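You operate a simulated robot arm through the tools that you are given. There is no shell and no other tool. Be economical: measure what you need, move in short steps, check, and stop when the job is done.

You are at the controls of a simulated robot arm. One attempt, no reset.

Task
Blank off the flange: gasket as the tag says, blank plate on top, nuts in cross order.
Fine: tighten nut one, three, two, then four.

Only the result counts: the job must be done as asked and must still hold three seconds after the hand-in. Knocking over, shifting, dropping, spilling or breaking anything else fails it.

Robot
A 7-joint arm with a two-finger gripper, on a carriage that runs on a rail from [-0.036, 1.922] to [0.009, -0.457] (x, y) and turns from -219 to 113 degrees about z. Base frame: it is fixed where the carriage stands at the start and does not move with it; the origin is on the floor, on the carriage's upright axis, x ahead of it, y to its left, z up. Units: m, degrees, N and s.
Its first joint turns from -149.0 to 149.0 degrees. Places, roughly: cover clamp [0.8, -0.2, 1.1]; nut four [0.9, -0.3, 1.1]; nut one [0.8, -0.3, 1.1]; nut three [0.9, -0.4, 1.1]; nut two [0.8, -0.4, 1.1]. Payload 2.45 kg.
Tool frame: the origin (TCP) lies between the finger pads and is the grasp point; the fingertips stand 0.026 m ahead of it; z points along the fingers, y is the line along which they close. The gripper opens to 0.096 m. The gripper's body begins 0.069 m behind the TCP.
Orientation is that of the tool frame in the base frame, as a unit quaternion [w, x, y, z]. With the fingers straight down and closing along the base's y, the tool's x points along the base's -x, its y along +y and its z along -z.

Tools
- The arm moves only by the tool move_arm. Its argument "steps" is a list of rows, each a list of 2 entries, a list of its own where there are three numbers: the shift along the base's x, y, z in m, then the turn, a rotation vector about the base's x, y, z in degrees. In form: [[[x, y, z], [wx, wy, wz]], ...]. A call has 1 to 8 rows; each row shifts and turns the commanded pose from where the row before left it. "grip" is the finger opening in m, from 0 to 0.096, set as the call begins (left out, the last holds). Each row takes 0.2 s and may step no farther than 0.05 m and 8.6 degrees from the row before; otherwise, or with a gripper value out of range, the whole call is refused. Where a pose cannot be reached the arm comes as near as it can. A force on the tool above 40 N (or 10 N above the force at the start of the call, whichever is more), or a blocked arm, ends the call early, and 0.2 s more pass. The fingers move at their own pace and stop on an object; they squeeze with about 38 N. The grip force told is the motor's: it shows also when the fingers shut on nothing. Time passes only in rows, and 0.2 s behind the last, so rows that do not move let the fingers close. The reply holds the time, the measured pose of the TCP, the force on the tool along the base axes, the opening and the grip force, in the units named above and with some noise, with the torque about the TCP (base axes, N m) and any sound that the robot's microphone picked up.
- Cameras (640 x 400 px; columns grow to the right, rows downward): "scene" is now at [0.0495, 0.1246, 1.6887]; the picture's right is [-0.51, -0.86, 0.00], its down [-0.53, 0.31, -0.79] and it looks along [0.68, -0.40, -0.61] (base axes); focal length 255 px, centre (320, 200). "wrist" rides on the gripper at [0.082, 0.003, -0.098] in the tool frame; the picture's right is [-0.04, 1.00, 0.00], its down [-0.73, -0.03, -0.68] and it looks along [-0.68, -0.03, 0.73] (tool axes); focal length 256 px, centre (320, 200).
- get_image(camera): a new picture of that camera. No time passes.
- lift_body(by): slides the trunk up (or, below 0, down) by that many m; the arm and the scene camera ride with it, the base frame stays. It gives what a move gives, with no picture.
- steer(legs): drives the robot by 1 to 6 legs, each [ahead, left, turn to the left] in m, m and degrees, along the robot's own axes; the way and the turn of a leg run together, so that a leg with both is an arc; at most 1.5 m and 180 degrees a leg. The arm and the cameras ride along, it lands a little off, and it stops where it bumps. It keeps to its track: a leg is cut to what the track allows. It gives what a move gives.
- pan_tilt(pan, tilt): turns the head with the scene camera to pan (to the left, within 155 degrees either way) and tilt (down, from -29 to 69), counted from straight ahead of the robot. It gives what a move gives.
- locate(camera, pixels): there is no depth. For up to 12 entries [column, row, z] of the newest picture of that camera ("zoom" is the newest enlarged one), the place [x, y] in the base frame at which the ray of that pixel passes the height z, good to about 0.002 m, but the place of the scene camera against the robot may be out by one fixed shift of up to 0.025 m in any direction. No time passes.
- enlarge(camera, box): a new picture of the part [left, top, right, bottom] of that camera's present view, enlarged. No time passes.
- job_done(): hands the job in; it is judged then, once.

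Keep the steps short. Do not move on a guess: measure, check each grasp and each placing, and mend mistakes. In all there are 80 turns and 60 pictures (those below and enlarged ones count). Leave the gripper open and the arm clear of the work at the hand-in unless told otherwise, and finish with a single line.

The tools are called as a command line: name --argument value ..., lists and objects as JSON in quotes. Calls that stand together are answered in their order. move_arm: Moves the arm, as the interface text tells. Its arguments: {"type":"object","properties":{"steps":{"type":"array","items":{"type":"array"}},"grip":{"type":"number"}},"required":["steps"]} The other tools are called the same way: lift_body (by) slides the trunk up or down; steer (legs) drives the base; pan_tilt (pan, tilt) turns the head that bears the scene camera; get_image (camera) takes a picture; locate (camera, pixels) gives the place at which the rays of pixels pass given heights; enlarge (camera, box) takes an enlarged picture of a part of a camera's view; job_done () hands the job in.

At the start:

```text
time: 0.0
position: [0.6417, -0.1518, 1.0001]
ee_rot: [0.0, 0.0, 1.0, 0.0]
contact_force: [0.1, 0.7, 0.1]
torque: [0.0, 0.0, -0.01]
grip_width: 0.0959
grip_force: 0.1
trunk travel left (down, up): [-0.675, 0.035]
robot x, y, heading: [0.0016, 0.0011, -0.2]
head pan, tilt: [-30.4, 37.6]
```

scene: 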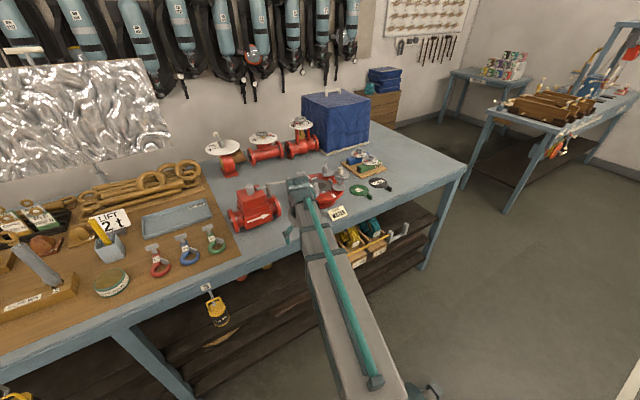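
wrist: 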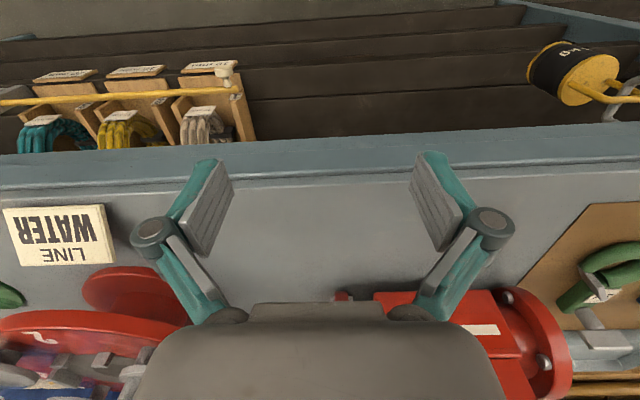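

The tag reads "WATER LINE". I'll take enlarged views of the flange area, around pixel (350,185), before planning.

enlarge --camera "scene" --box '[280, 140, 420, 228]'

get_image --camera "scene"

```text
4.55 times, centred on (350, 184) of scene
```

zoom: 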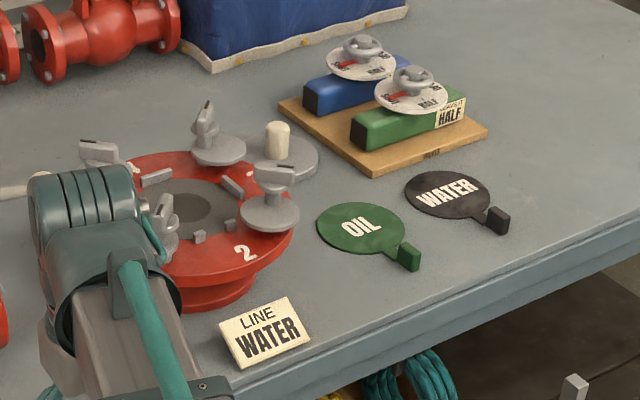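

```text
56 pictures are left
```

scene: 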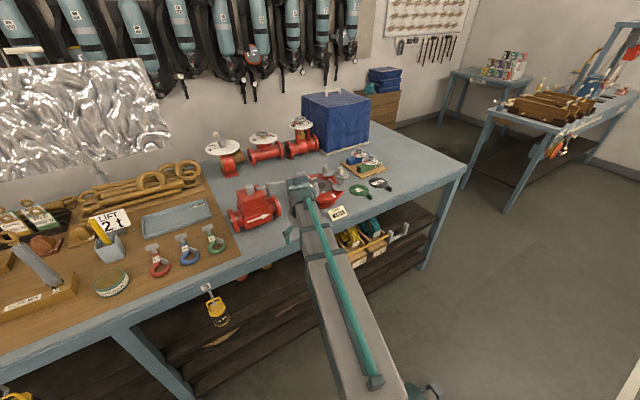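

The arm hides part of the flange. I'll raise it 0.2 m and move it left 0.15 m, staying clear of everything, to get a clean view.

move_arm --steps '[[[0, 0, 0.05], [0, 0, 0]], [[0, 0, 0.05], [0, 0, 0]], [[0, 0, 0.05], [0, 0, 0]], [[0, 0, 0.05], [0, 0, 0]], [[0, 0.05, 0.03], [0, 0, 0]], [[0, 0.05, 0.0], [0, 0, 0]], [[0, 0.05, 0.0], [0, 0, 0]], [[0, 0.05, 0.0], [0, 0, 0]]]'

enlarge --camera "scene" --box '[280, 140, 420, 228]'

get_image --camera "wrist"

```text
refused: row 5 steps farther than a row can; nothing moved
```

```text
4.55 times, centred on (350, 184) of scene
```

zoom: 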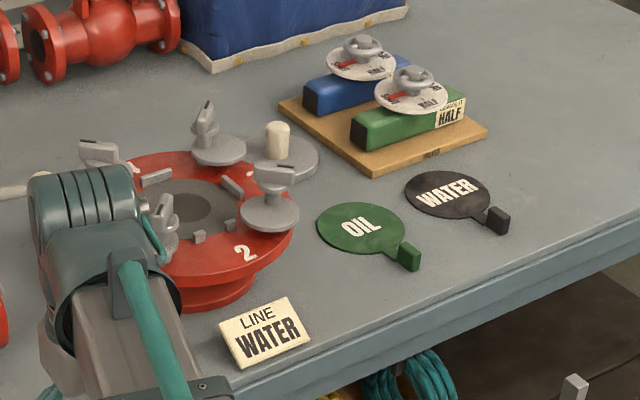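

```text
54 pictures are left
```

wrist: 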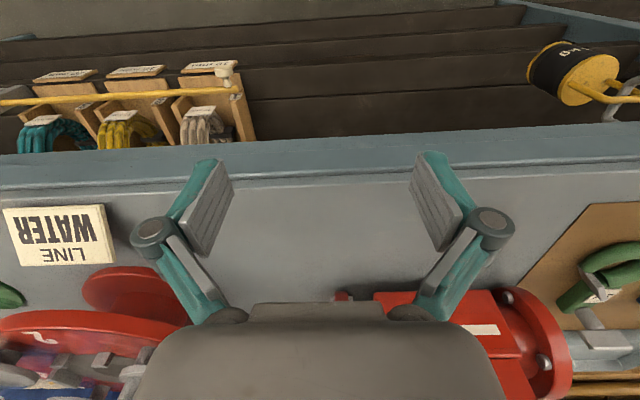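

Row 5 was 0.058 m, over the limit. I'll send it again with smaller steps.

move_arm --steps '[[[0, 0, 0.05], [0, 0, 0]], [[0, 0, 0.05], [0, 0, 0]], [[0, 0, 0.05], [0, 0, 0]], [[0, 0, 0.05], [0, 0, 0]], [[0, 0.05, 0], [0, 0, 0]], [[0, 0.05, 0.0], [0, 0, 0]], [[0, 0.05, 0.0], [0, 0, 0]], [[0, 0.05, 0.0], [0, 0, 0]]]'

enlarge --camera "scene" --box '[280, 140, 420, 228]'

```text
time: 1.8
position: [0.6447, 0.0476, 1.2015]
ee_rot: [0.0, -0.001, 1.0, 0.0]
contact_force: [0.0, -0.5, 0.0]
torque: [0.01, -0.01, 0.02]
grip_width: 0.0959
grip_force: 0.1
trunk travel left (down, up): [-0.675, 0.035]
robot x, y, heading: [-0.0011, -0.0015, -0.3]
head pan, tilt: [-30.4, 37.6]
```

```text
4.55 times, centred on (350, 184) of scene
```

zoom: 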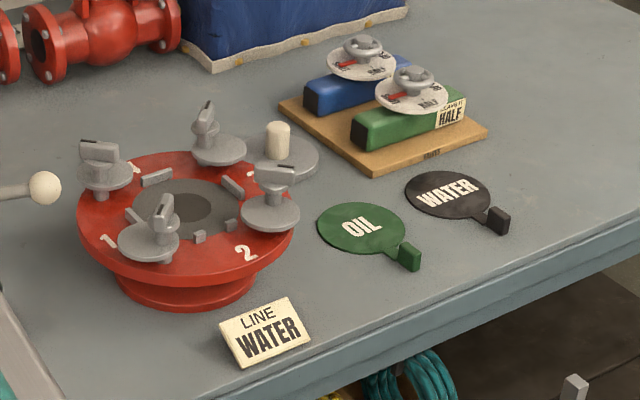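

I can see the flange with four wing nuts, the blank plate with a white knob behind it, the OIL and WATER gaskets with tabs, and the clamp lever with a ball at the left. I'll move the wrist camera over the flange to measure it.

move_arm --steps '[[[0, -0.05, 0.0], [0, 0, 0]], [[0, -0.05, 0.0], [0, 0, 0]], [[0, -0.05, 0.0], [0, 0, 0]], [[0, -0.05, 0.0], [0, 0, 0]], [[0, -0.05, 0], [0, 0, 0]], [[0, -0.05, 0.0], [0, 0, 0]], [[0, -0.05, 0.0], [0, 0, 0]], [[-0.02, -0.03, 0.03], [0, 0, 0]]]'

get_image --camera "wrist"

```text
time: 3.6
position: [0.6256, -0.3354, 1.2287]
ee_rot: [0.001, 0.0, 1.0, 0.0]
contact_force: [0.8, -0.8, -0.3]
torque: [-0.01, 0.02, 0.04]
grip_width: 0.0962
grip_force: 0.1
trunk travel left (down, up): [-0.675, 0.035]
robot x, y, heading: [-0.0011, -0.0023, 0.1]
head pan, tilt: [-30.4, 37.6]
```

```text
52 pictures are left
```

wrist: 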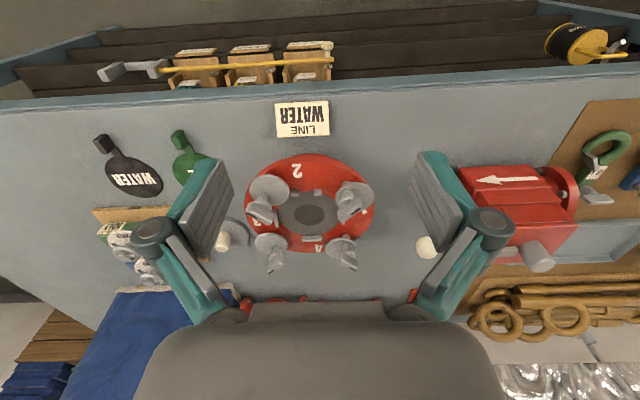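

I'll enlarge this view around the flange. Then I'll move 0.2 m right for a second view, so I can work out heights and see the WATER gasket.

enlarge --camera "wrist" --box '[210, 140, 450, 290]'

locate --camera "wrist" --pixels '[[101, 143, 0.9], [101, 143, 1.0], [97, 187, 0.9], [317, 102, 0.9], [317, 102, 1.0], [310, 213, 1.0], [268, 190, 1.05], [352, 192, 1.05], [345, 245, 1.05], [271, 245, 1.05]]'

move_arm --steps '[[[0, -0.05, 0.0], [0, 0, 0]], [[0, -0.05, 0.0], [0, 0, 0]], [[0, -0.05, 0.0], [0, 0, 0]], [[0, -0.05, 0.0], [0, 0, 0]]]'

get_image --camera "wrist"

```text
2.67 times, centred on (330, 215) of wrist
```

zoom: 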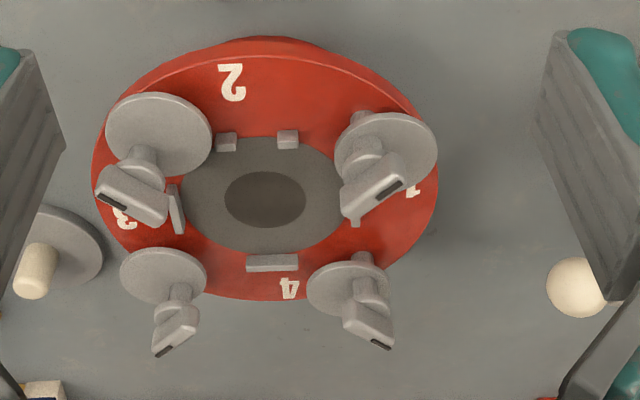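

```text
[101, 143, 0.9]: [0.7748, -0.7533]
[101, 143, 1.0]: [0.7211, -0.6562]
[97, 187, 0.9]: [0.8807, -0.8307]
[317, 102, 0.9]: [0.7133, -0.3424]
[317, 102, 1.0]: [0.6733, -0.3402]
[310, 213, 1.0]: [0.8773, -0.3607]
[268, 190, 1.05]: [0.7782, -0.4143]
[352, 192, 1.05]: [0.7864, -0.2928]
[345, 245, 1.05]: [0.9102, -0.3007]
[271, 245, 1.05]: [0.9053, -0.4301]
```

```text
time: 4.6
position: [0.6195, -0.5363, 1.2318]
ee_rot: [0.001, 0.0, 1.0, 0.0]
contact_force: [-0.5, 0.5, -0.1]
torque: [0.02, 0.03, -0.02]
grip_width: 0.0962
grip_force: 0.0
trunk travel left (down, up): [-0.675, 0.035]
robot x, y, heading: [0.0025, -0.0048, -0.2]
head pan, tilt: [-30.4, 37.6]
```

```text
50 pictures are left
```

wrist: 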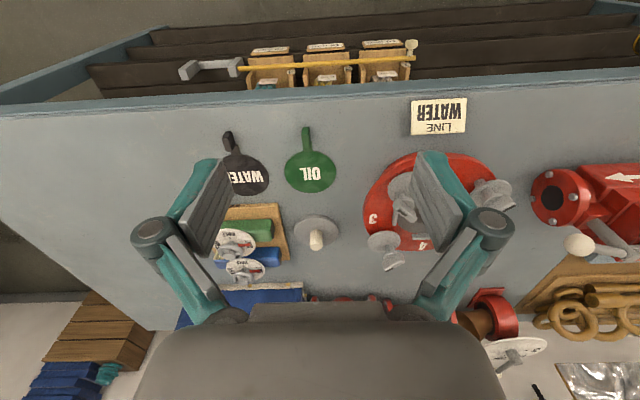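

Now I'll locate the same features in this second view to fix their heights: WATER tab (228,138), tag centre (438,117), plate knob (316,240), ball (579,246).

locate --camera "wrist" --pixels '[[228, 138, 0.9], [228, 138, 1.0], [438, 117, 0.9], [438, 117, 1.0], [316, 240, 1.0], [316, 240, 1.05], [579, 246, 1.0], [579, 246, 1.1], [391, 258, 1.05], [391, 258, 1.0]]'

enlarge --camera "wrist" --box '[200, 100, 440, 280]'

```text
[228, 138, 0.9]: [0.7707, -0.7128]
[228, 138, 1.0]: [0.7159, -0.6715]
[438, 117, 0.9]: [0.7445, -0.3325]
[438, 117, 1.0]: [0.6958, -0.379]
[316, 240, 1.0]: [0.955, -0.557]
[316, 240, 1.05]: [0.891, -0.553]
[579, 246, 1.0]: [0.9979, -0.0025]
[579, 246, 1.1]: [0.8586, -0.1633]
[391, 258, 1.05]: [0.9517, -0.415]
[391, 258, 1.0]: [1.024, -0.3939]
```

```text
2.22 times, centred on (320, 190) of wrist
```

zoom: 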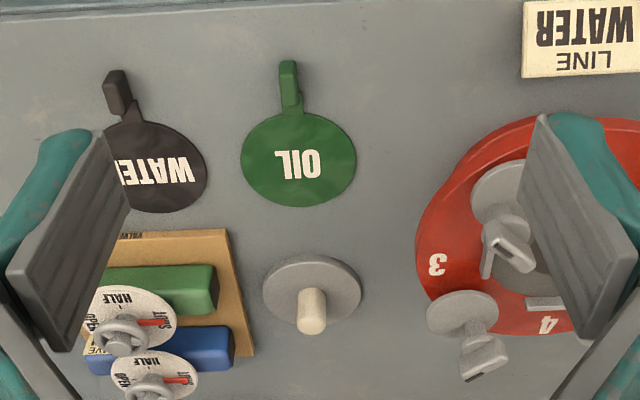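

The table comes out at z ≈ 0.96–0.97 and the WATER tab at about (0.733,-0.683). That is 1.0 m from the robot's axis, which is too far. I'll drive 0.35 m along the rail to the right, with the arm still high, and look again.

steer --legs '[[0, -0.35, 0]]'

get_image --camera "wrist"

```text
time: 6.8
position: [0.6281, -0.8701, 1.232]
ee_rot: [0.0, -0.002, 1.0, 0.0]
contact_force: [-1.1, -0.1, -0.2]
torque: [0.0, 0.01, 0.03]
grip_width: 0.0956
grip_force: 0.1
trunk travel left (down, up): [-0.675, 0.035]
robot x, y, heading: [0.0066, -0.3356, 0.2]
head pan, tilt: [-30.4, 37.6]
```

```text
48 pictures are left
```

wrist: 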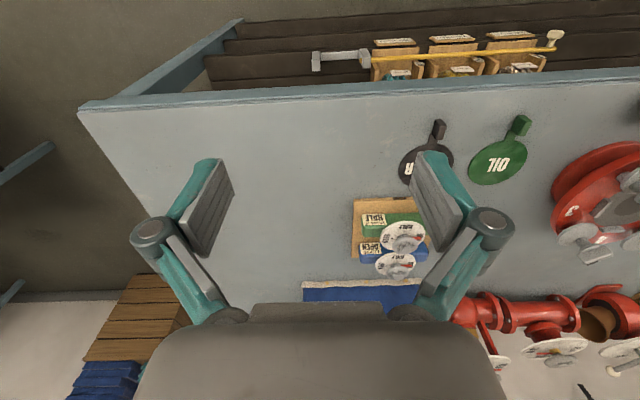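

I'll move the arm left and lower, centring the wrist camera on the WATER gasket.

move_arm --steps '[[[0, 0.05, 0.0], [0, 0, 0]], [[0, 0.05, 0.0], [0, 0, 0]], [[0, 0.05, 0.0], [0, 0, 0]], [[0, 0.04, -0.02], [0, 0, 0]], [[-0.02, 0.0, -0.04], [0, 0, 0]], [[-0.01, 0.0, -0.04], [0, 0, 0]]]'

get_image --camera "wrist"

```text
time: 8.2
position: [0.5995, -0.68, 1.1311]
ee_rot: [0.0, -0.002, 1.0, -0.001]
contact_force: [0.9, -0.4, 0.1]
torque: [0.01, 0.01, 0.02]
grip_width: 0.0958
grip_force: 0.1
trunk travel left (down, up): [-0.675, 0.035]
robot x, y, heading: [0.0044, -0.3397, 0.3]
head pan, tilt: [-30.4, 37.6]
```

```text
47 pictures are left
```

wrist: 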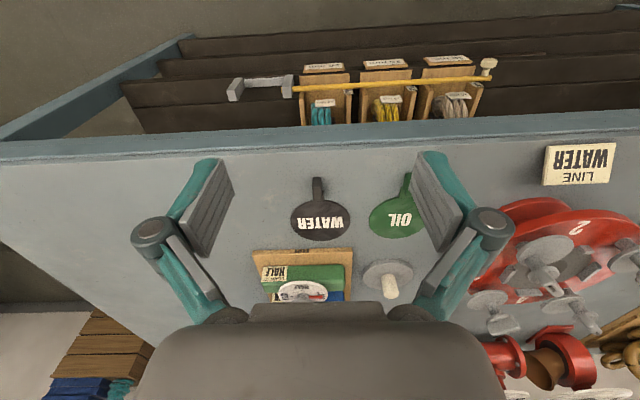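

enlarge --camera "wrist" --box '[270, 160, 430, 260]'

```text
4.00 times, centred on (350, 210) of wrist
```

zoom: 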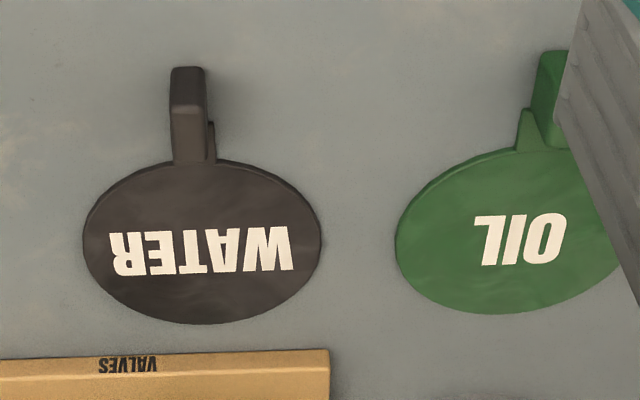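

Zoom pixels: the tab's near face spans rows 68–105 and its top face rows 105–160, over columns 170–208. The disc runs from column 83 to 321 and row 160 to 325. I'll locate these.

locate --camera "zoom" --pixels '[[188, 68, 0.96], [188, 68, 0.97], [189, 105, 0.98], [189, 105, 0.99], [193, 160, 0.98], [193, 160, 0.99], [83, 240, 0.97], [321, 240, 0.97], [202, 160, 0.97], [202, 325, 0.97], [170, 105, 0.985], [207, 105, 0.985]]'

locate --camera "wrist" --pixels '[[317, 181, 0.96], [317, 181, 1.0], [609, 145, 0.96], [609, 145, 1.0], [391, 290, 1.0], [391, 290, 1.05], [391, 278, 0.98], [364, 275, 0.97], [413, 275, 0.97]]'

```text
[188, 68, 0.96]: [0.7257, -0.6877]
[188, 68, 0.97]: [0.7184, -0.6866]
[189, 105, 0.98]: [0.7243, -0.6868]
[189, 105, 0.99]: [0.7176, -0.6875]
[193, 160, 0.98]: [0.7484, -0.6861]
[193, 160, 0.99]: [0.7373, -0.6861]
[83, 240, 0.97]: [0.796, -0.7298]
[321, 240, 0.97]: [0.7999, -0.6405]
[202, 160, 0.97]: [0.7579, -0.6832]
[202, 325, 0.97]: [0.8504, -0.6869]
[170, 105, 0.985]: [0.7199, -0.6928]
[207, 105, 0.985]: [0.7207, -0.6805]
```

```text
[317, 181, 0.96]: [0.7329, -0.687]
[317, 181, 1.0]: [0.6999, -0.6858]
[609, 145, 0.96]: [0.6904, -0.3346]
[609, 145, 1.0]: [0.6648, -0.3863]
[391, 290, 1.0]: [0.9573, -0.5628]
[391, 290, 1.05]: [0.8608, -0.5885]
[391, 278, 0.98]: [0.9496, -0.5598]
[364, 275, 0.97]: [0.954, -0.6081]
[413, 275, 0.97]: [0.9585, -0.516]
```

The WATER tab sits around (0.731,-0.6865), about 0.012 m wide, with its top near z 0.985. The disc centre is near (0.803,-0.685). I'll move over the tab with the fingers narrowed to 0.06 and go partway down.

move_arm --steps '[[[0.045, -0.003, 0.0], [0, 0, 0]], [[0.045, -0.0035, 0.0], [0, 0, 0]], [[0.0415, 0, 0.0], [0, 0, 0]], [[0, 0, -0.05], [0, 0, 0]], [[0, 0, -0.04], [0, 0, 0]], [[0, 0, 0], [0, 0, 0]]]' --grip 0.06

get_image --camera "wrist"

```text
time: 9.6
position: [0.728, -0.6846, 1.0419]
ee_rot: [0.001, -0.002, 1.0, -0.001]
contact_force: [0.1, 0.0, 0.3]
torque: [0.01, 0.01, 0.0]
grip_width: 0.0597
grip_force: 0.1
trunk travel left (down, up): [-0.675, 0.035]
robot x, y, heading: [0.0077, -0.3356, 0.1]
head pan, tilt: [-30.4, 37.6]
```

```text
45 pictures are left
```

wrist: 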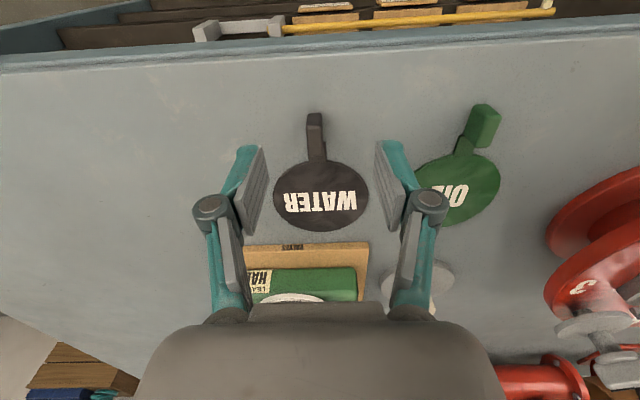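

Before going down I'll recheck the tab position in this closer view: near face base at about (315,113), near top edge about (315,126), root about (318,158).

enlarge --camera "wrist" --box '[270, 95, 370, 165]'

locate --camera "wrist" --pixels '[[315, 113, 0.965], [315, 126, 0.985], [318, 158, 0.985], [275, 195, 0.968], [369, 195, 0.968], [320, 161, 0.968], [320, 232, 0.968]]'

```text
5.71 times, centred on (320, 130) of wrist
```

zoom: 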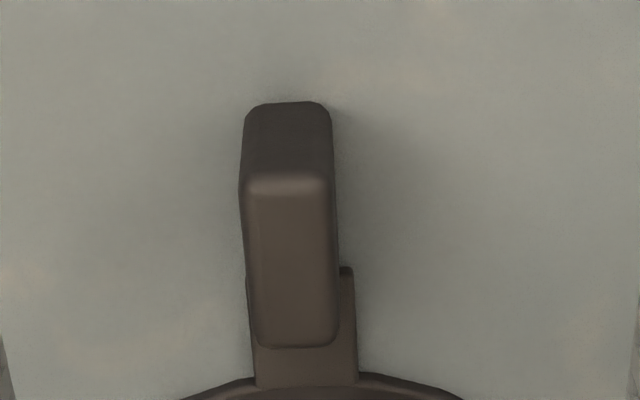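

```text
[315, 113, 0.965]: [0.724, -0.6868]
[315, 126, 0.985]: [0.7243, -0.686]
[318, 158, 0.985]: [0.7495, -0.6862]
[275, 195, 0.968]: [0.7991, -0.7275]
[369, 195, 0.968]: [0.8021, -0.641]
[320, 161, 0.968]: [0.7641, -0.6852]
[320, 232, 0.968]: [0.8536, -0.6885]
```

The tab spans x 0.724–0.750 at y −0.686. I'll shift 6 mm ahead and 1 mm right, go down to z ≈ 0.996, then close.

move_arm --steps '[[[0.006, -0.001, -0.02], [0, 0, 0]], [[0, 0, -0.015], [0, 0, 0]], [[0, 0, -0.01], [0, 0, 0]], [[0, 0, 0], [0, 0, 0]]]'

move_arm --steps '[[[0, 0, 0], [0, 0, 0]], [[0, 0, 0], [0, 0, 0]], [[0, 0, 0], [0, 0, 0]]]' --grip 0.0

get_image --camera "wrist"

```text
time: 10.6
position: [0.7326, -0.6876, 0.9973]
ee_rot: [0.0, -0.002, 1.0, 0.0]
contact_force: [0.4, 0.6, -0.6]
torque: [-0.02, -0.02, -0.04]
grip_width: 0.0601
grip_force: 0.0
trunk travel left (down, up): [-0.675, 0.035]
robot x, y, heading: [0.0071, -0.3348, 0.5]
head pan, tilt: [-30.4, 37.6]
```

```text
time: 11.4
position: [0.7347, -0.687, 0.9979]
ee_rot: [0.0, -0.002, 1.0, -0.001]
contact_force: [0.0, -1.0, -0.2]
torque: [-0.05, 0.02, 0.0]
grip_width: 0.0111
grip_force: 37.8
trunk travel left (down, up): [-0.675, 0.035]
robot x, y, heading: [0.0067, -0.3384, 0.2]
head pan, tilt: [-30.4, 37.6]
```

```text
43 pictures are left
```

wrist: 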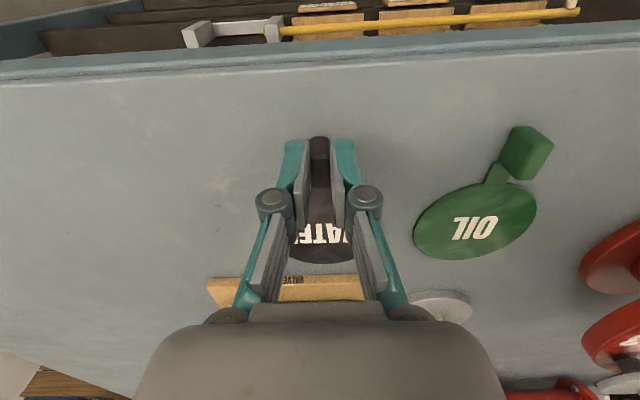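

I have the tab: opening 0.011 m, grip 38 N. I'll lift straight up 0.15 m and check the hold.

move_arm --steps '[[[0, 0, 0.02], [0, 0, 0]], [[0, 0, 0.04], [0, 0, 0]], [[0, 0, 0.05], [0, 0, 0]], [[0, 0, 0.05], [0, 0, 0]], [[0, 0, 0.04], [0, 0, 0]], [[-0.02, 0.04, 0.0], [0, 0, 0]], [[-0.02, 0.04, 0.0], [0, 0, 0]], [[-0.02, 0.04, 0.0], [0, 0, 0]]]'

get_image --camera "wrist"

```text
time: 13.2
position: [0.6726, -0.5644, 1.1969]
ee_rot: [-0.001, -0.001, 1.0, -0.001]
contact_force: [0.0, 0.8, -0.5]
torque: [0.01, 0.06, -0.03]
grip_width: 0.011
grip_force: 38.2
trunk travel left (down, up): [-0.675, 0.035]
robot x, y, heading: [0.0098, -0.3374, 0.2]
head pan, tilt: [-30.4, 37.6]
```

```text
42 pictures are left
```

wrist: 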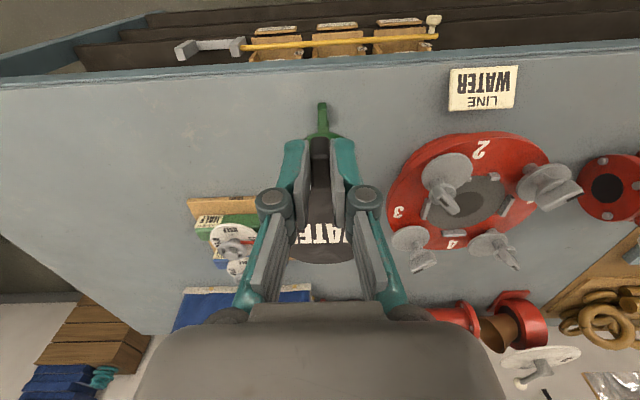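

The gasket is held level and the flange is in clear view. I'll enlarge it.

enlarge --camera "wrist" --box '[376, 120, 600, 260]'

```text
2.86 times, centred on (488, 190) of wrist
```

zoom: 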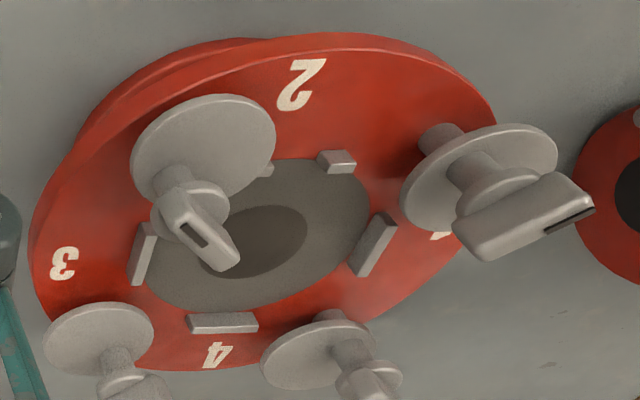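

locate --camera "zoom" --pixels '[[336, 160, 1.0], [336, 160, 1.04], [223, 320, 1.0], [223, 320, 1.04], [372, 243, 1.0], [372, 243, 1.04], [142, 253, 1.0], [142, 253, 1.04], [248, 235, 1.0], [248, 235, 1.04], [262, 168, 1.0], [262, 168, 1.04]]'

move_arm --steps '[[[-0.02, 0.04, 0.0], [0, 0, 0]], [[-0.03, 0.04, 0.0], [0, 0, 0]], [[-0.02, 0.04, 0.0], [0, 0, 0]], [[0, 0.04, 0.0], [0, 0, 0]], [[0, 0.045, 0.0], [0, 0, 0]], [[0, 0.045, 0.0], [0, 0, 0]], [[0, 0.045, 0.0], [0, 0, 0]], [[0, 0.045, 0.0], [0, 0, 0]]]'

get_image --camera "wrist"

```text
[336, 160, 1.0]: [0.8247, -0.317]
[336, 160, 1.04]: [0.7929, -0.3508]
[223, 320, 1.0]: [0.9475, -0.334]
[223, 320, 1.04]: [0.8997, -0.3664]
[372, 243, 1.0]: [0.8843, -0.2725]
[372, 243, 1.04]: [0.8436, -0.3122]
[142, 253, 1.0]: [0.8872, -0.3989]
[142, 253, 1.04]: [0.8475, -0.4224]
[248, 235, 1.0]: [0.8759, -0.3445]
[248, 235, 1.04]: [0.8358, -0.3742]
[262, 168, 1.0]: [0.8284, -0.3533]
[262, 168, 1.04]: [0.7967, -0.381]
```

```text
time: 15.0
position: [0.607, -0.2286, 1.1986]
ee_rot: [0.0, -0.002, 1.0, -0.001]
contact_force: [0.4, 0.5, 0.2]
torque: [0.03, -0.01, 0.01]
grip_width: 0.0113
grip_force: 38.0
trunk travel left (down, up): [-0.675, 0.035]
robot x, y, heading: [0.0081, -0.3362, 0.2]
head pan, tilt: [-30.4, 37.6]
```

```text
40 pictures are left
```

wrist: 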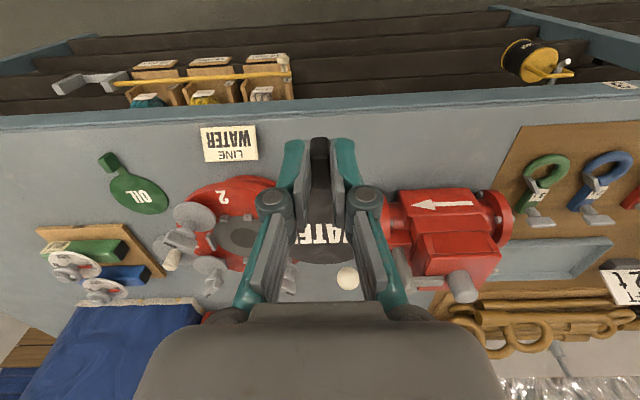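

enlarge --camera "wrist" --box '[150, 165, 310, 265]'

```text
4.00 times, centred on (230, 215) of wrist
```

zoom: 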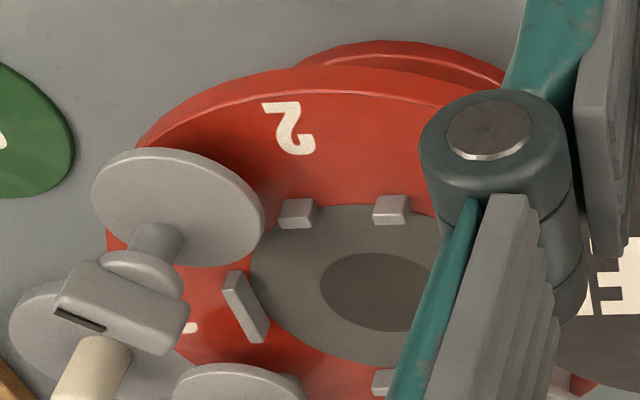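

Both front posts are clear here: right post top about (300,210), left post top about (394,206). The right fence centre is about (245,300) and the dark bore centre about (378,291). I'll locate them.

locate --camera "zoom" --pixels '[[394, 204, 1.0], [394, 204, 1.04], [298, 208, 1.0], [298, 208, 1.04], [243, 300, 1.0], [243, 300, 1.04], [378, 291, 1.0], [378, 291, 1.04], [252, 285, 1.01], [345, 205, 1.01]]'

```text
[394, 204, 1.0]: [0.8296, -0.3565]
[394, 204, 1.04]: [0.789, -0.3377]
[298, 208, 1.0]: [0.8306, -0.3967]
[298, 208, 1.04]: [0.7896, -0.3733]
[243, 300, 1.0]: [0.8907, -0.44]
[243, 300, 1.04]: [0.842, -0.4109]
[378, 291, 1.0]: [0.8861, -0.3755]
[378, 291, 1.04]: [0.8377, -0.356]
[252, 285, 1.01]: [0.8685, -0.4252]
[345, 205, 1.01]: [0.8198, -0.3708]
```

Triangulation from the two views:
- Fence tops are at z ≈ 1.03 and the seat at about 1.02.
- The seat centre is (0.855,-0.360), with the tab slot towards the robot at (0.80,-0.36).
- The nut discs are about 0.06 m across at z ≈ 1.045, and the wing tops are near 1.09.

The corridor for the fingers is y −0.386 to −0.319. I'll move at a safe height to (0.782,-0.360).

move_arm --steps '[[[0, -0.045, 0], [0, 0, 0]], [[0, -0.045, 0], [0, 0, 0]], [[0, -0.042, 0], [0, 0, 0]], [[0.045, 0, 0], [0, 0, 0]], [[0.045, 0, 0], [0, 0, 0]], [[0.045, 0, 0], [0, 0, 0]], [[0.04, 0, 0], [0, 0, 0]], [[0, 0, -0.03], [0, 0, 0]]]'

get_image --camera "wrist"

pan_tilt --pan 0 --tilt 38

get_image --camera "scene"

```text
time: 16.8
position: [0.78, -0.3602, 1.1707]
ee_rot: [0.001, -0.002, 1.0, 0.0]
contact_force: [0.5, 0.0, -0.5]
torque: [-0.01, 0.05, -0.01]
grip_width: 0.0114
grip_force: 38.3
trunk travel left (down, up): [-0.675, 0.035]
robot x, y, heading: [0.0054, -0.34, 0.1]
head pan, tilt: [-30.4, 37.6]
```

```text
38 pictures are left
```

wrist: 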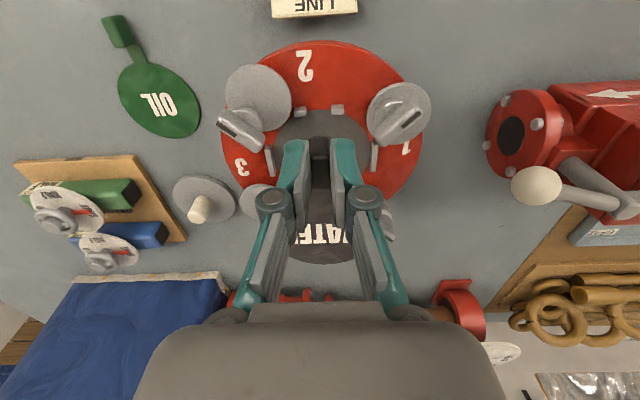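

```text
time: 17.8
position: [0.7802, -0.3599, 1.1714]
ee_rot: [0.0, -0.002, 1.0, 0.0]
contact_force: [0.0, 0.4, -0.4]
torque: [-0.04, 0.01, 0.01]
grip_width: 0.0115
grip_force: 38.0
trunk travel left (down, up): [-0.675, 0.035]
robot x, y, heading: [0.0027, -0.3335, 0.2]
head pan, tilt: [0.0, 38.0]
```

```text
37 pictures are left
```

scene: 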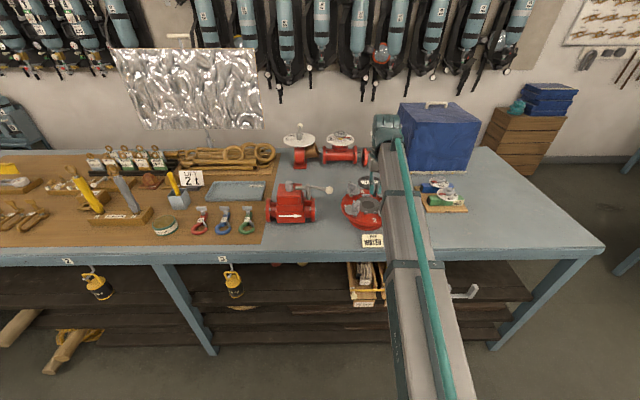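

The wrist view shows the front posts at (300,112) and (337,110), with the fences at (269,160) and (374,157). I'll check the slot centre against the hand.

locate --camera "wrist" --pixels '[[300, 111, 1.031], [337, 109, 1.031], [269, 160, 1.031], [374, 157, 1.031], [258, 95, 1.045], [399, 110, 1.045], [320, 140, 1.142]]'

enlarge --camera "wrist" --box '[220, 60, 440, 270]'

```text
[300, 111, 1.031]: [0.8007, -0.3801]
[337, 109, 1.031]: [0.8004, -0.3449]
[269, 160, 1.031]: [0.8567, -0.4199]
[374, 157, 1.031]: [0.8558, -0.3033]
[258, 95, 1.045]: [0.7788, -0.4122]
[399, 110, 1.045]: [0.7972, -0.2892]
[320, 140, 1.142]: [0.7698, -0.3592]
```

```text
1.90 times, centred on (330, 165) of wrist
```

zoom: 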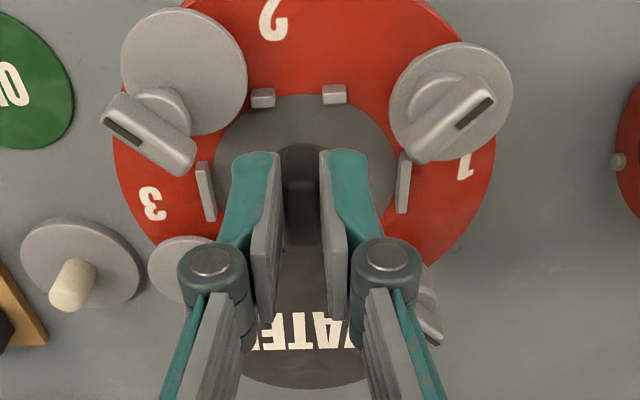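

The slot centre is y ≈ −0.3615 and the seat centre x ≈ 0.856. I'll make a small correction and go down to 1.07.

move_arm --steps '[[[0.003, -0.001, -0.02], [0, 0, 0]], [[0, 0, -0.03], [0, 0, 0]], [[0, 0, -0.03], [0, 0, 0]], [[0, 0, -0.02], [0, 0, 0]], [[0, 0, 0], [0, 0, 0]]]'

get_image --camera "wrist"

```text
time: 19.0
position: [0.7825, -0.3607, 1.0714]
ee_rot: [0.001, -0.003, 1.0, 0.0]
contact_force: [1.1, -1.9, 20.6]
torque: [-0.03, -0.81, -0.04]
grip_width: 0.0113
grip_force: 38.1
trunk travel left (down, up): [-0.675, 0.035]
robot x, y, heading: [0.0057, -0.3368, 0.7]
head pan, tilt: [0.0, 38.0]
```

```text
35 pictures are left
```

wrist: 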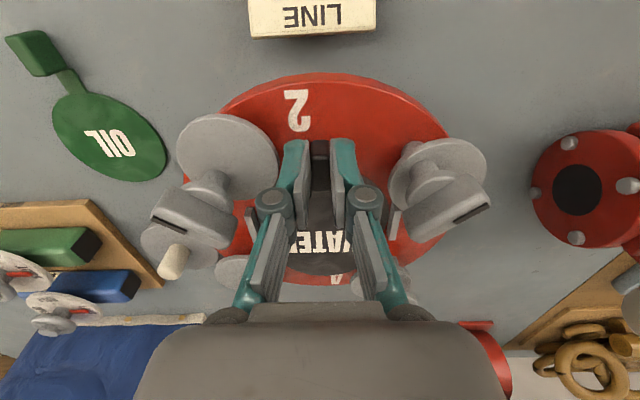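

A force of 20 N at z 1.071 is earlier than I expected. The torque puts the contact about 4 cm ahead of the TCP. I'll zoom in to see what touches.

enlarge --camera "wrist" --box '[230, 120, 430, 300]'

pan_tilt --pan 12 --tilt 38

enlarge --camera "scene" --box '[360, 170, 460, 250]'

```text
2.22 times, centred on (330, 210) of wrist
```

zoom: 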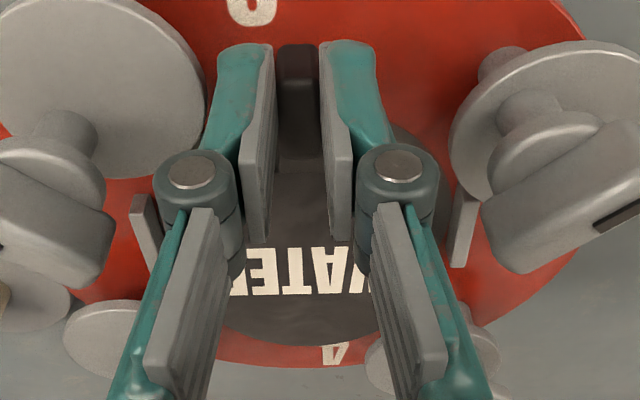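

```text
time: 19.7
position: [0.7825, -0.3607, 1.0714]
ee_rot: [0.001, -0.003, 1.0, -0.001]
contact_force: [6.5, -2.7, 30.5]
torque: [-0.1, -0.59, -0.09]
grip_width: 0.0112
grip_force: 37.2
trunk travel left (down, up): [-0.675, 0.035]
robot x, y, heading: [0.0076, -0.3392, 0.0]
head pan, tilt: [12.0, 38.0]
```

```text
5.00 times, centred on (410, 210) of scene
```

zoom: 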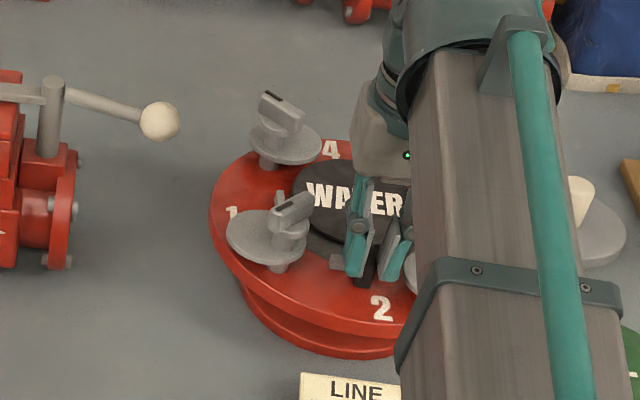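

The contact is symmetric in y and 1–4 cm ahead of the TCP. That fits the disc's near rim resting on the two front posts, so the gasket sits a few mm too close to the robot. I'll lift 12 mm, shift 5 mm ahead, and lower gently.

move_arm --steps '[[[0, 0, 0.012], [0, 0, 0]], [[0.005, 0, 0], [0, 0, 0]], [[0, 0, -0.008], [0, 0, 0]], [[0, 0, -0.004], [0, 0, 0]], [[0, 0, -0.004], [0, 0, 0]]]'

enlarge --camera "wrist" --box '[230, 120, 430, 300]'

```text
time: 20.9
position: [0.7881, -0.3599, 1.0659]
ee_rot: [0.003, -0.002, 1.0, 0.0]
contact_force: [7.3, 1.4, 39.0]
torque: [-0.01, -0.36, -0.01]
grip_width: 0.0118
grip_force: 38.0
trunk travel left (down, up): [-0.675, 0.035]
robot x, y, heading: [0.0053, -0.337, 0.3]
head pan, tilt: [12.0, 38.0]
```

```text
2.22 times, centred on (330, 210) of wrist
```

zoom: 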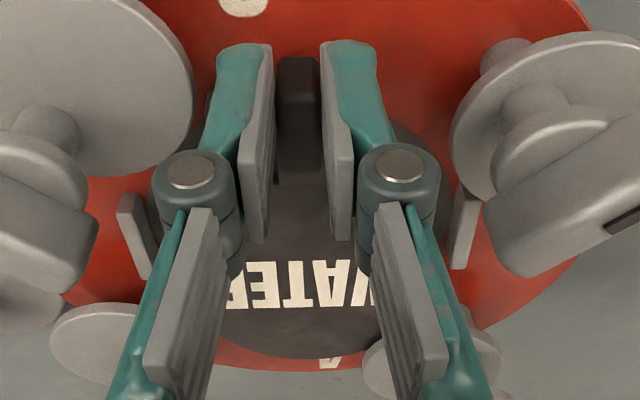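

Now 39 N at z 1.066. I rechecked the ring height using label "2" in both views and got z ≈ 1.029. With the tab bottom 0.033 m below the TCP, contact at about 1.064 means the gasket is on its seat. I'll ease the load, open slightly (the nut discs are close), and look.

move_arm --steps '[[[0, 0, 0.002], [0, 0, 0]], [[0, 0, 0], [0, 0, 0]]]'

move_arm --steps '[[[0, 0, 0], [0, 0, 0]], [[0, 0, 0], [0, 0, 0]]]' --grip 0.024

enlarge --camera "wrist" --box '[230, 120, 430, 300]'

```text
time: 21.5
position: [0.7873, -0.3597, 1.0667]
ee_rot: [0.002, -0.002, 1.0, -0.001]
contact_force: [7.8, 1.1, 30.9]
torque: [0.05, -0.96, 0.03]
grip_width: 0.0112
grip_force: 38.3
trunk travel left (down, up): [-0.675, 0.035]
robot x, y, heading: [0.0085, -0.3341, 0.2]
head pan, tilt: [12.0, 38.0]
```

```text
time: 22.1
position: [0.7886, -0.3599, 1.0641]
ee_rot: [-0.001, -0.002, 1.0, 0.0]
contact_force: [-0.1, 0.0, -0.1]
torque: [0.05, -0.01, -0.02]
grip_width: 0.024
grip_force: 0.1
trunk travel left (down, up): [-0.675, 0.035]
robot x, y, heading: [0.0053, -0.3385, 0.1]
head pan, tilt: [12.0, 38.0]
```

```text
2.22 times, centred on (330, 210) of wrist
```

zoom: 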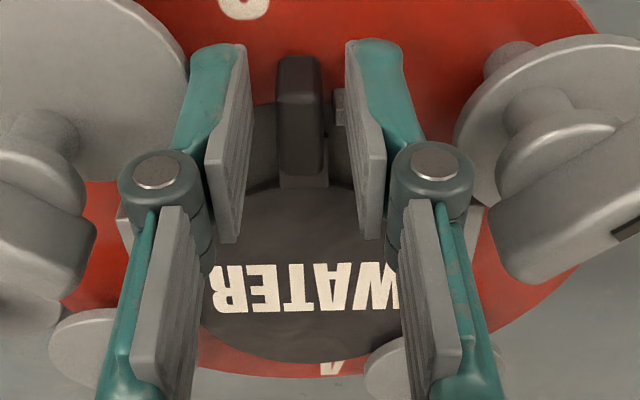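

It has let go. The gasket looks too far back, since grey seat shows in front of it. I'll raise straight up, back off, and inspect.

move_arm --steps '[[[0, 0, 0.03], [0, 0, 0]], [[0, 0, 0.04], [0, 0, 0]], [[0, 0, 0.04], [0, 0, 0]], [[-0.04, 0, 0.02], [0, 0, 0]], [[-0.04, 0, 0], [0, 0, 0]], [[-0.04, 0, 0], [0, 0, 0]]]'

enlarge --camera "wrist" --box '[210, 120, 430, 300]'

```text
time: 23.5
position: [0.6674, -0.3597, 1.1962]
ee_rot: [-0.001, -0.002, 1.0, 0.001]
contact_force: [0.4, -0.3, 0.4]
torque: [0.0, 0.03, 0.01]
grip_width: 0.0238
grip_force: 0.0
trunk travel left (down, up): [-0.675, 0.035]
robot x, y, heading: [0.0077, -0.3392, 0.2]
head pan, tilt: [12.0, 38.0]
```

```text
2.22 times, centred on (320, 210) of wrist
```

zoom: 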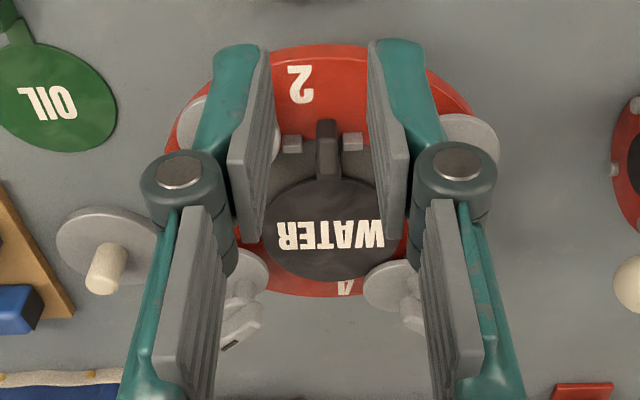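

The tab is between the posts, but the disc overlaps the back fence, so it is too far back. I'll open fully for a clear view and measure how far.

move_arm --steps '[[[0, 0, 0], [0, 0, 0]], [[0, 0, 0], [0, 0, 0]], [[0, 0, 0], [0, 0, 0]]]' --grip 0.096

enlarge --camera "wrist" --box '[230, 130, 410, 270]'

enlarge --camera "scene" --box '[370, 170, 450, 240]'

```text
time: 24.3
position: [0.6684, -0.3595, 1.1961]
ee_rot: [0.0, -0.001, 1.0, 0.0]
contact_force: [-0.4, -0.3, 0.4]
torque: [-0.01, -0.01, 0.02]
grip_width: 0.0961
grip_force: 0.1
trunk travel left (down, up): [-0.675, 0.035]
robot x, y, heading: [0.008, -0.3377, 0.2]
head pan, tilt: [12.0, 38.0]
```

```text
2.86 times, centred on (320, 200) of wrist
```

zoom: 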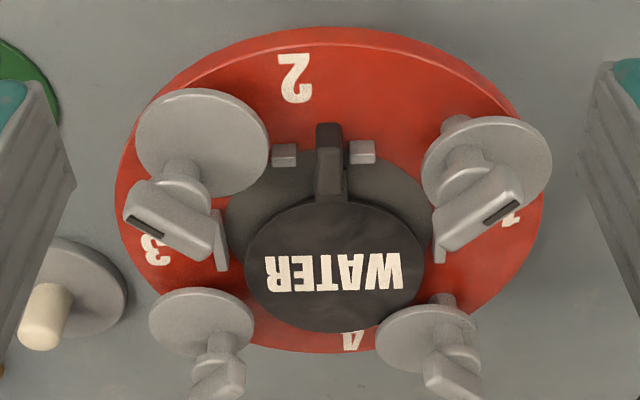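

```text
5.71 times, centred on (410, 205) of scene
```

zoom: 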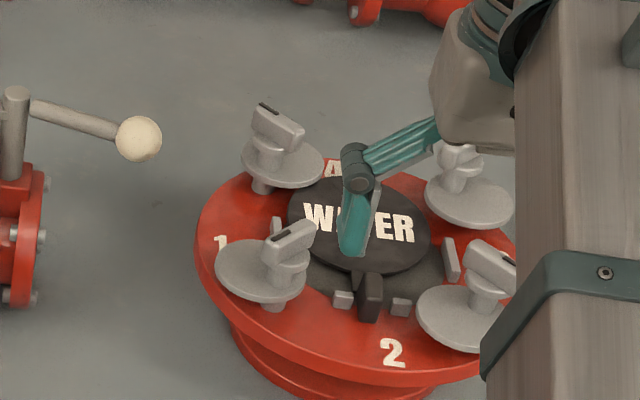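

locate --camera "zoom" --pixels '[[330, 124, 1.034], [330, 145, 1.054], [330, 200, 1.037], [335, 331, 1.037], [246, 265, 1.037], [425, 265, 1.037], [284, 155, 1.035], [362, 151, 1.035], [227, 215, 1.03], [430, 215, 1.03], [320, 153, 1.03]]'

```text
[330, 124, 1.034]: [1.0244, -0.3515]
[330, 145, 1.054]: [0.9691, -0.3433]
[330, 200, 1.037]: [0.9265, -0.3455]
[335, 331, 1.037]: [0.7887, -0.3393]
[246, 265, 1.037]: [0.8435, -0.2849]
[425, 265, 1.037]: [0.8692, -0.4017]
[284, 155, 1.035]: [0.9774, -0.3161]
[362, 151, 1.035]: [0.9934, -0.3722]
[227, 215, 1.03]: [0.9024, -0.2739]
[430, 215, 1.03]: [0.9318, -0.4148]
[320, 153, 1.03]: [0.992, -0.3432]
```

That "zoom" referred to the scene picture, so I'll redo it using wrist pixels converted from the enlarged wrist view.

get_image --camera "wrist"

locate --camera "wrist" --pixels '[[323.5, 173.4, 1.034], [323.5, 180.8, 1.054], [323.5, 200, 1.037], [325.3, 245.9, 1.037], [325.3, 245.9, 1.042], [294.1, 222.8, 1.037], [356.8, 222.8, 1.037], [307.4, 184.3, 1.035], [334.7, 182.9, 1.035], [320, 183.6, 1.03], [287.4, 205.3, 1.03], [358.5, 205.3, 1.03]]'

```text
27 pictures are left
```

wrist: 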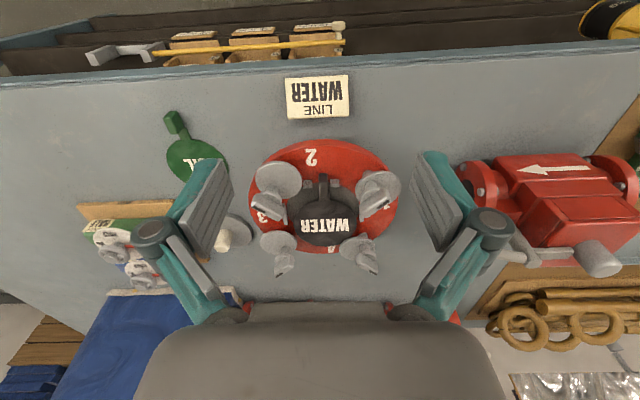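

```text
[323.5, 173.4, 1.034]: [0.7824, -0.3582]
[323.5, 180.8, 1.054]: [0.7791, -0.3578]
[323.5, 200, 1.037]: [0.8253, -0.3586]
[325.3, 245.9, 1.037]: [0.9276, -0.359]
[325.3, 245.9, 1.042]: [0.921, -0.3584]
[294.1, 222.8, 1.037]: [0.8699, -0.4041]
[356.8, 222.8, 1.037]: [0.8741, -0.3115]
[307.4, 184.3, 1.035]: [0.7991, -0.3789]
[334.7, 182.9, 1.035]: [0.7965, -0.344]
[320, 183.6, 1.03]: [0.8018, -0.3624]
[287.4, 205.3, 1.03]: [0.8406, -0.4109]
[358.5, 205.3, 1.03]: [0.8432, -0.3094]
```

The disc is centred at x ≈ 0.872 and should be at 0.856, so it must come back about 16 mm. The tab spans x 0.781–0.807 at y −0.358. I'll return over the tab with a narrow opening of 0.022 and grasp its near half at x 0.780.

move_arm --steps '[[[0.04, 0.001, 0], [0, 0, 0]], [[0.04, 0, 0], [0, 0, 0]], [[0.032, 0, 0], [0, 0, 0]], [[0, 0, -0.04], [0, 0, 0]], [[0, 0, -0.04], [0, 0, 0]], [[0, 0, -0.03], [0, 0, 0]], [[0, 0, -0.02], [0, 0, 0]], [[0, 0, 0], [0, 0, 0]]]' --grip 0.022

enlarge --camera "wrist" --box '[230, 120, 430, 300]'

```text
time: 26.1
position: [0.7819, -0.359, 1.0663]
ee_rot: [0.0, -0.002, 1.0, 0.0]
contact_force: [-0.1, 0.7, 0.6]
torque: [0.0, 0.0, 0.01]
grip_width: 0.0221
grip_force: 0.0
trunk travel left (down, up): [-0.675, 0.035]
robot x, y, heading: [0.0035, -0.3361, 0.4]
head pan, tilt: [12.0, 38.0]
```

```text
2.22 times, centred on (330, 210) of wrist
```

zoom: 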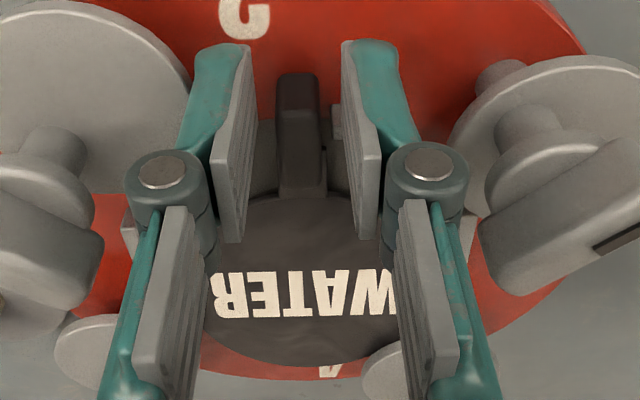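

The tab is between the fingers with no contact force. I'll close, lift 6 mm, pull 16 mm towards the robot, and lower.

move_arm --steps '[[[0, 0, -0.002], [0, 0, 0]], [[0, 0, 0], [0, 0, 0]], [[0, 0, 0], [0, 0, 0]]]' --grip 0.0

move_arm --steps '[[[0, 0, 0.006], [0, 0, 0]], [[-0.008, 0, 0], [0, 0, 0]], [[-0.008, 0, 0], [0, 0, 0]], [[0, 0, -0.003], [0, 0, 0]], [[0, 0, 0], [0, 0, 0]]]'

enlarge --camera "wrist" --box '[230, 120, 430, 300]'

```text
time: 26.9
position: [0.7808, -0.3588, 1.0646]
ee_rot: [0.002, -0.001, 1.0, -0.001]
contact_force: [5.3, -0.8, 17.6]
torque: [-0.04, -0.31, -0.05]
grip_width: 0.0109
grip_force: 38.4
trunk travel left (down, up): [-0.675, 0.035]
robot x, y, heading: [0.0041, -0.3383, 0.4]
head pan, tilt: [12.0, 38.0]
```

```text
time: 28.1
position: [0.7647, -0.3582, 1.0663]
ee_rot: [-0.001, -0.001, 1.0, 0.0]
contact_force: [0.2, -0.4, -1.0]
torque: [-0.01, 0.07, 0.0]
grip_width: 0.0111
grip_force: 37.6
trunk travel left (down, up): [-0.675, 0.035]
robot x, y, heading: [0.0038, -0.335, -0.2]
head pan, tilt: [12.0, 38.0]
```

```text
2.22 times, centred on (330, 210) of wrist
```

zoom: 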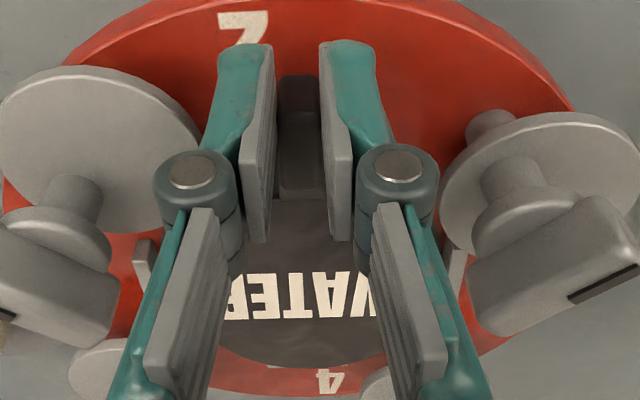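

It is free here with no contact. I'll lower in 2 mm steps to feel the seat.

move_arm --steps '[[[0, 0, -0.002], [0, 0, 0]], [[0, 0, -0.002], [0, 0, 0]], [[0, 0, -0.002], [0, 0, 0]], [[0, 0, 0], [0, 0, 0]]]'

```text
time: 29.1
position: [0.7627, -0.3588, 1.0625]
ee_rot: [0.003, -0.001, 1.0, 0.0]
contact_force: [7.6, 1.1, 39.6]
torque: [0.03, -0.5, 0.03]
grip_width: 0.0113
grip_force: 37.8
trunk travel left (down, up): [-0.675, 0.035]
robot x, y, heading: [0.0046, -0.3338, 0.1]
head pan, tilt: [12.0, 38.0]
```

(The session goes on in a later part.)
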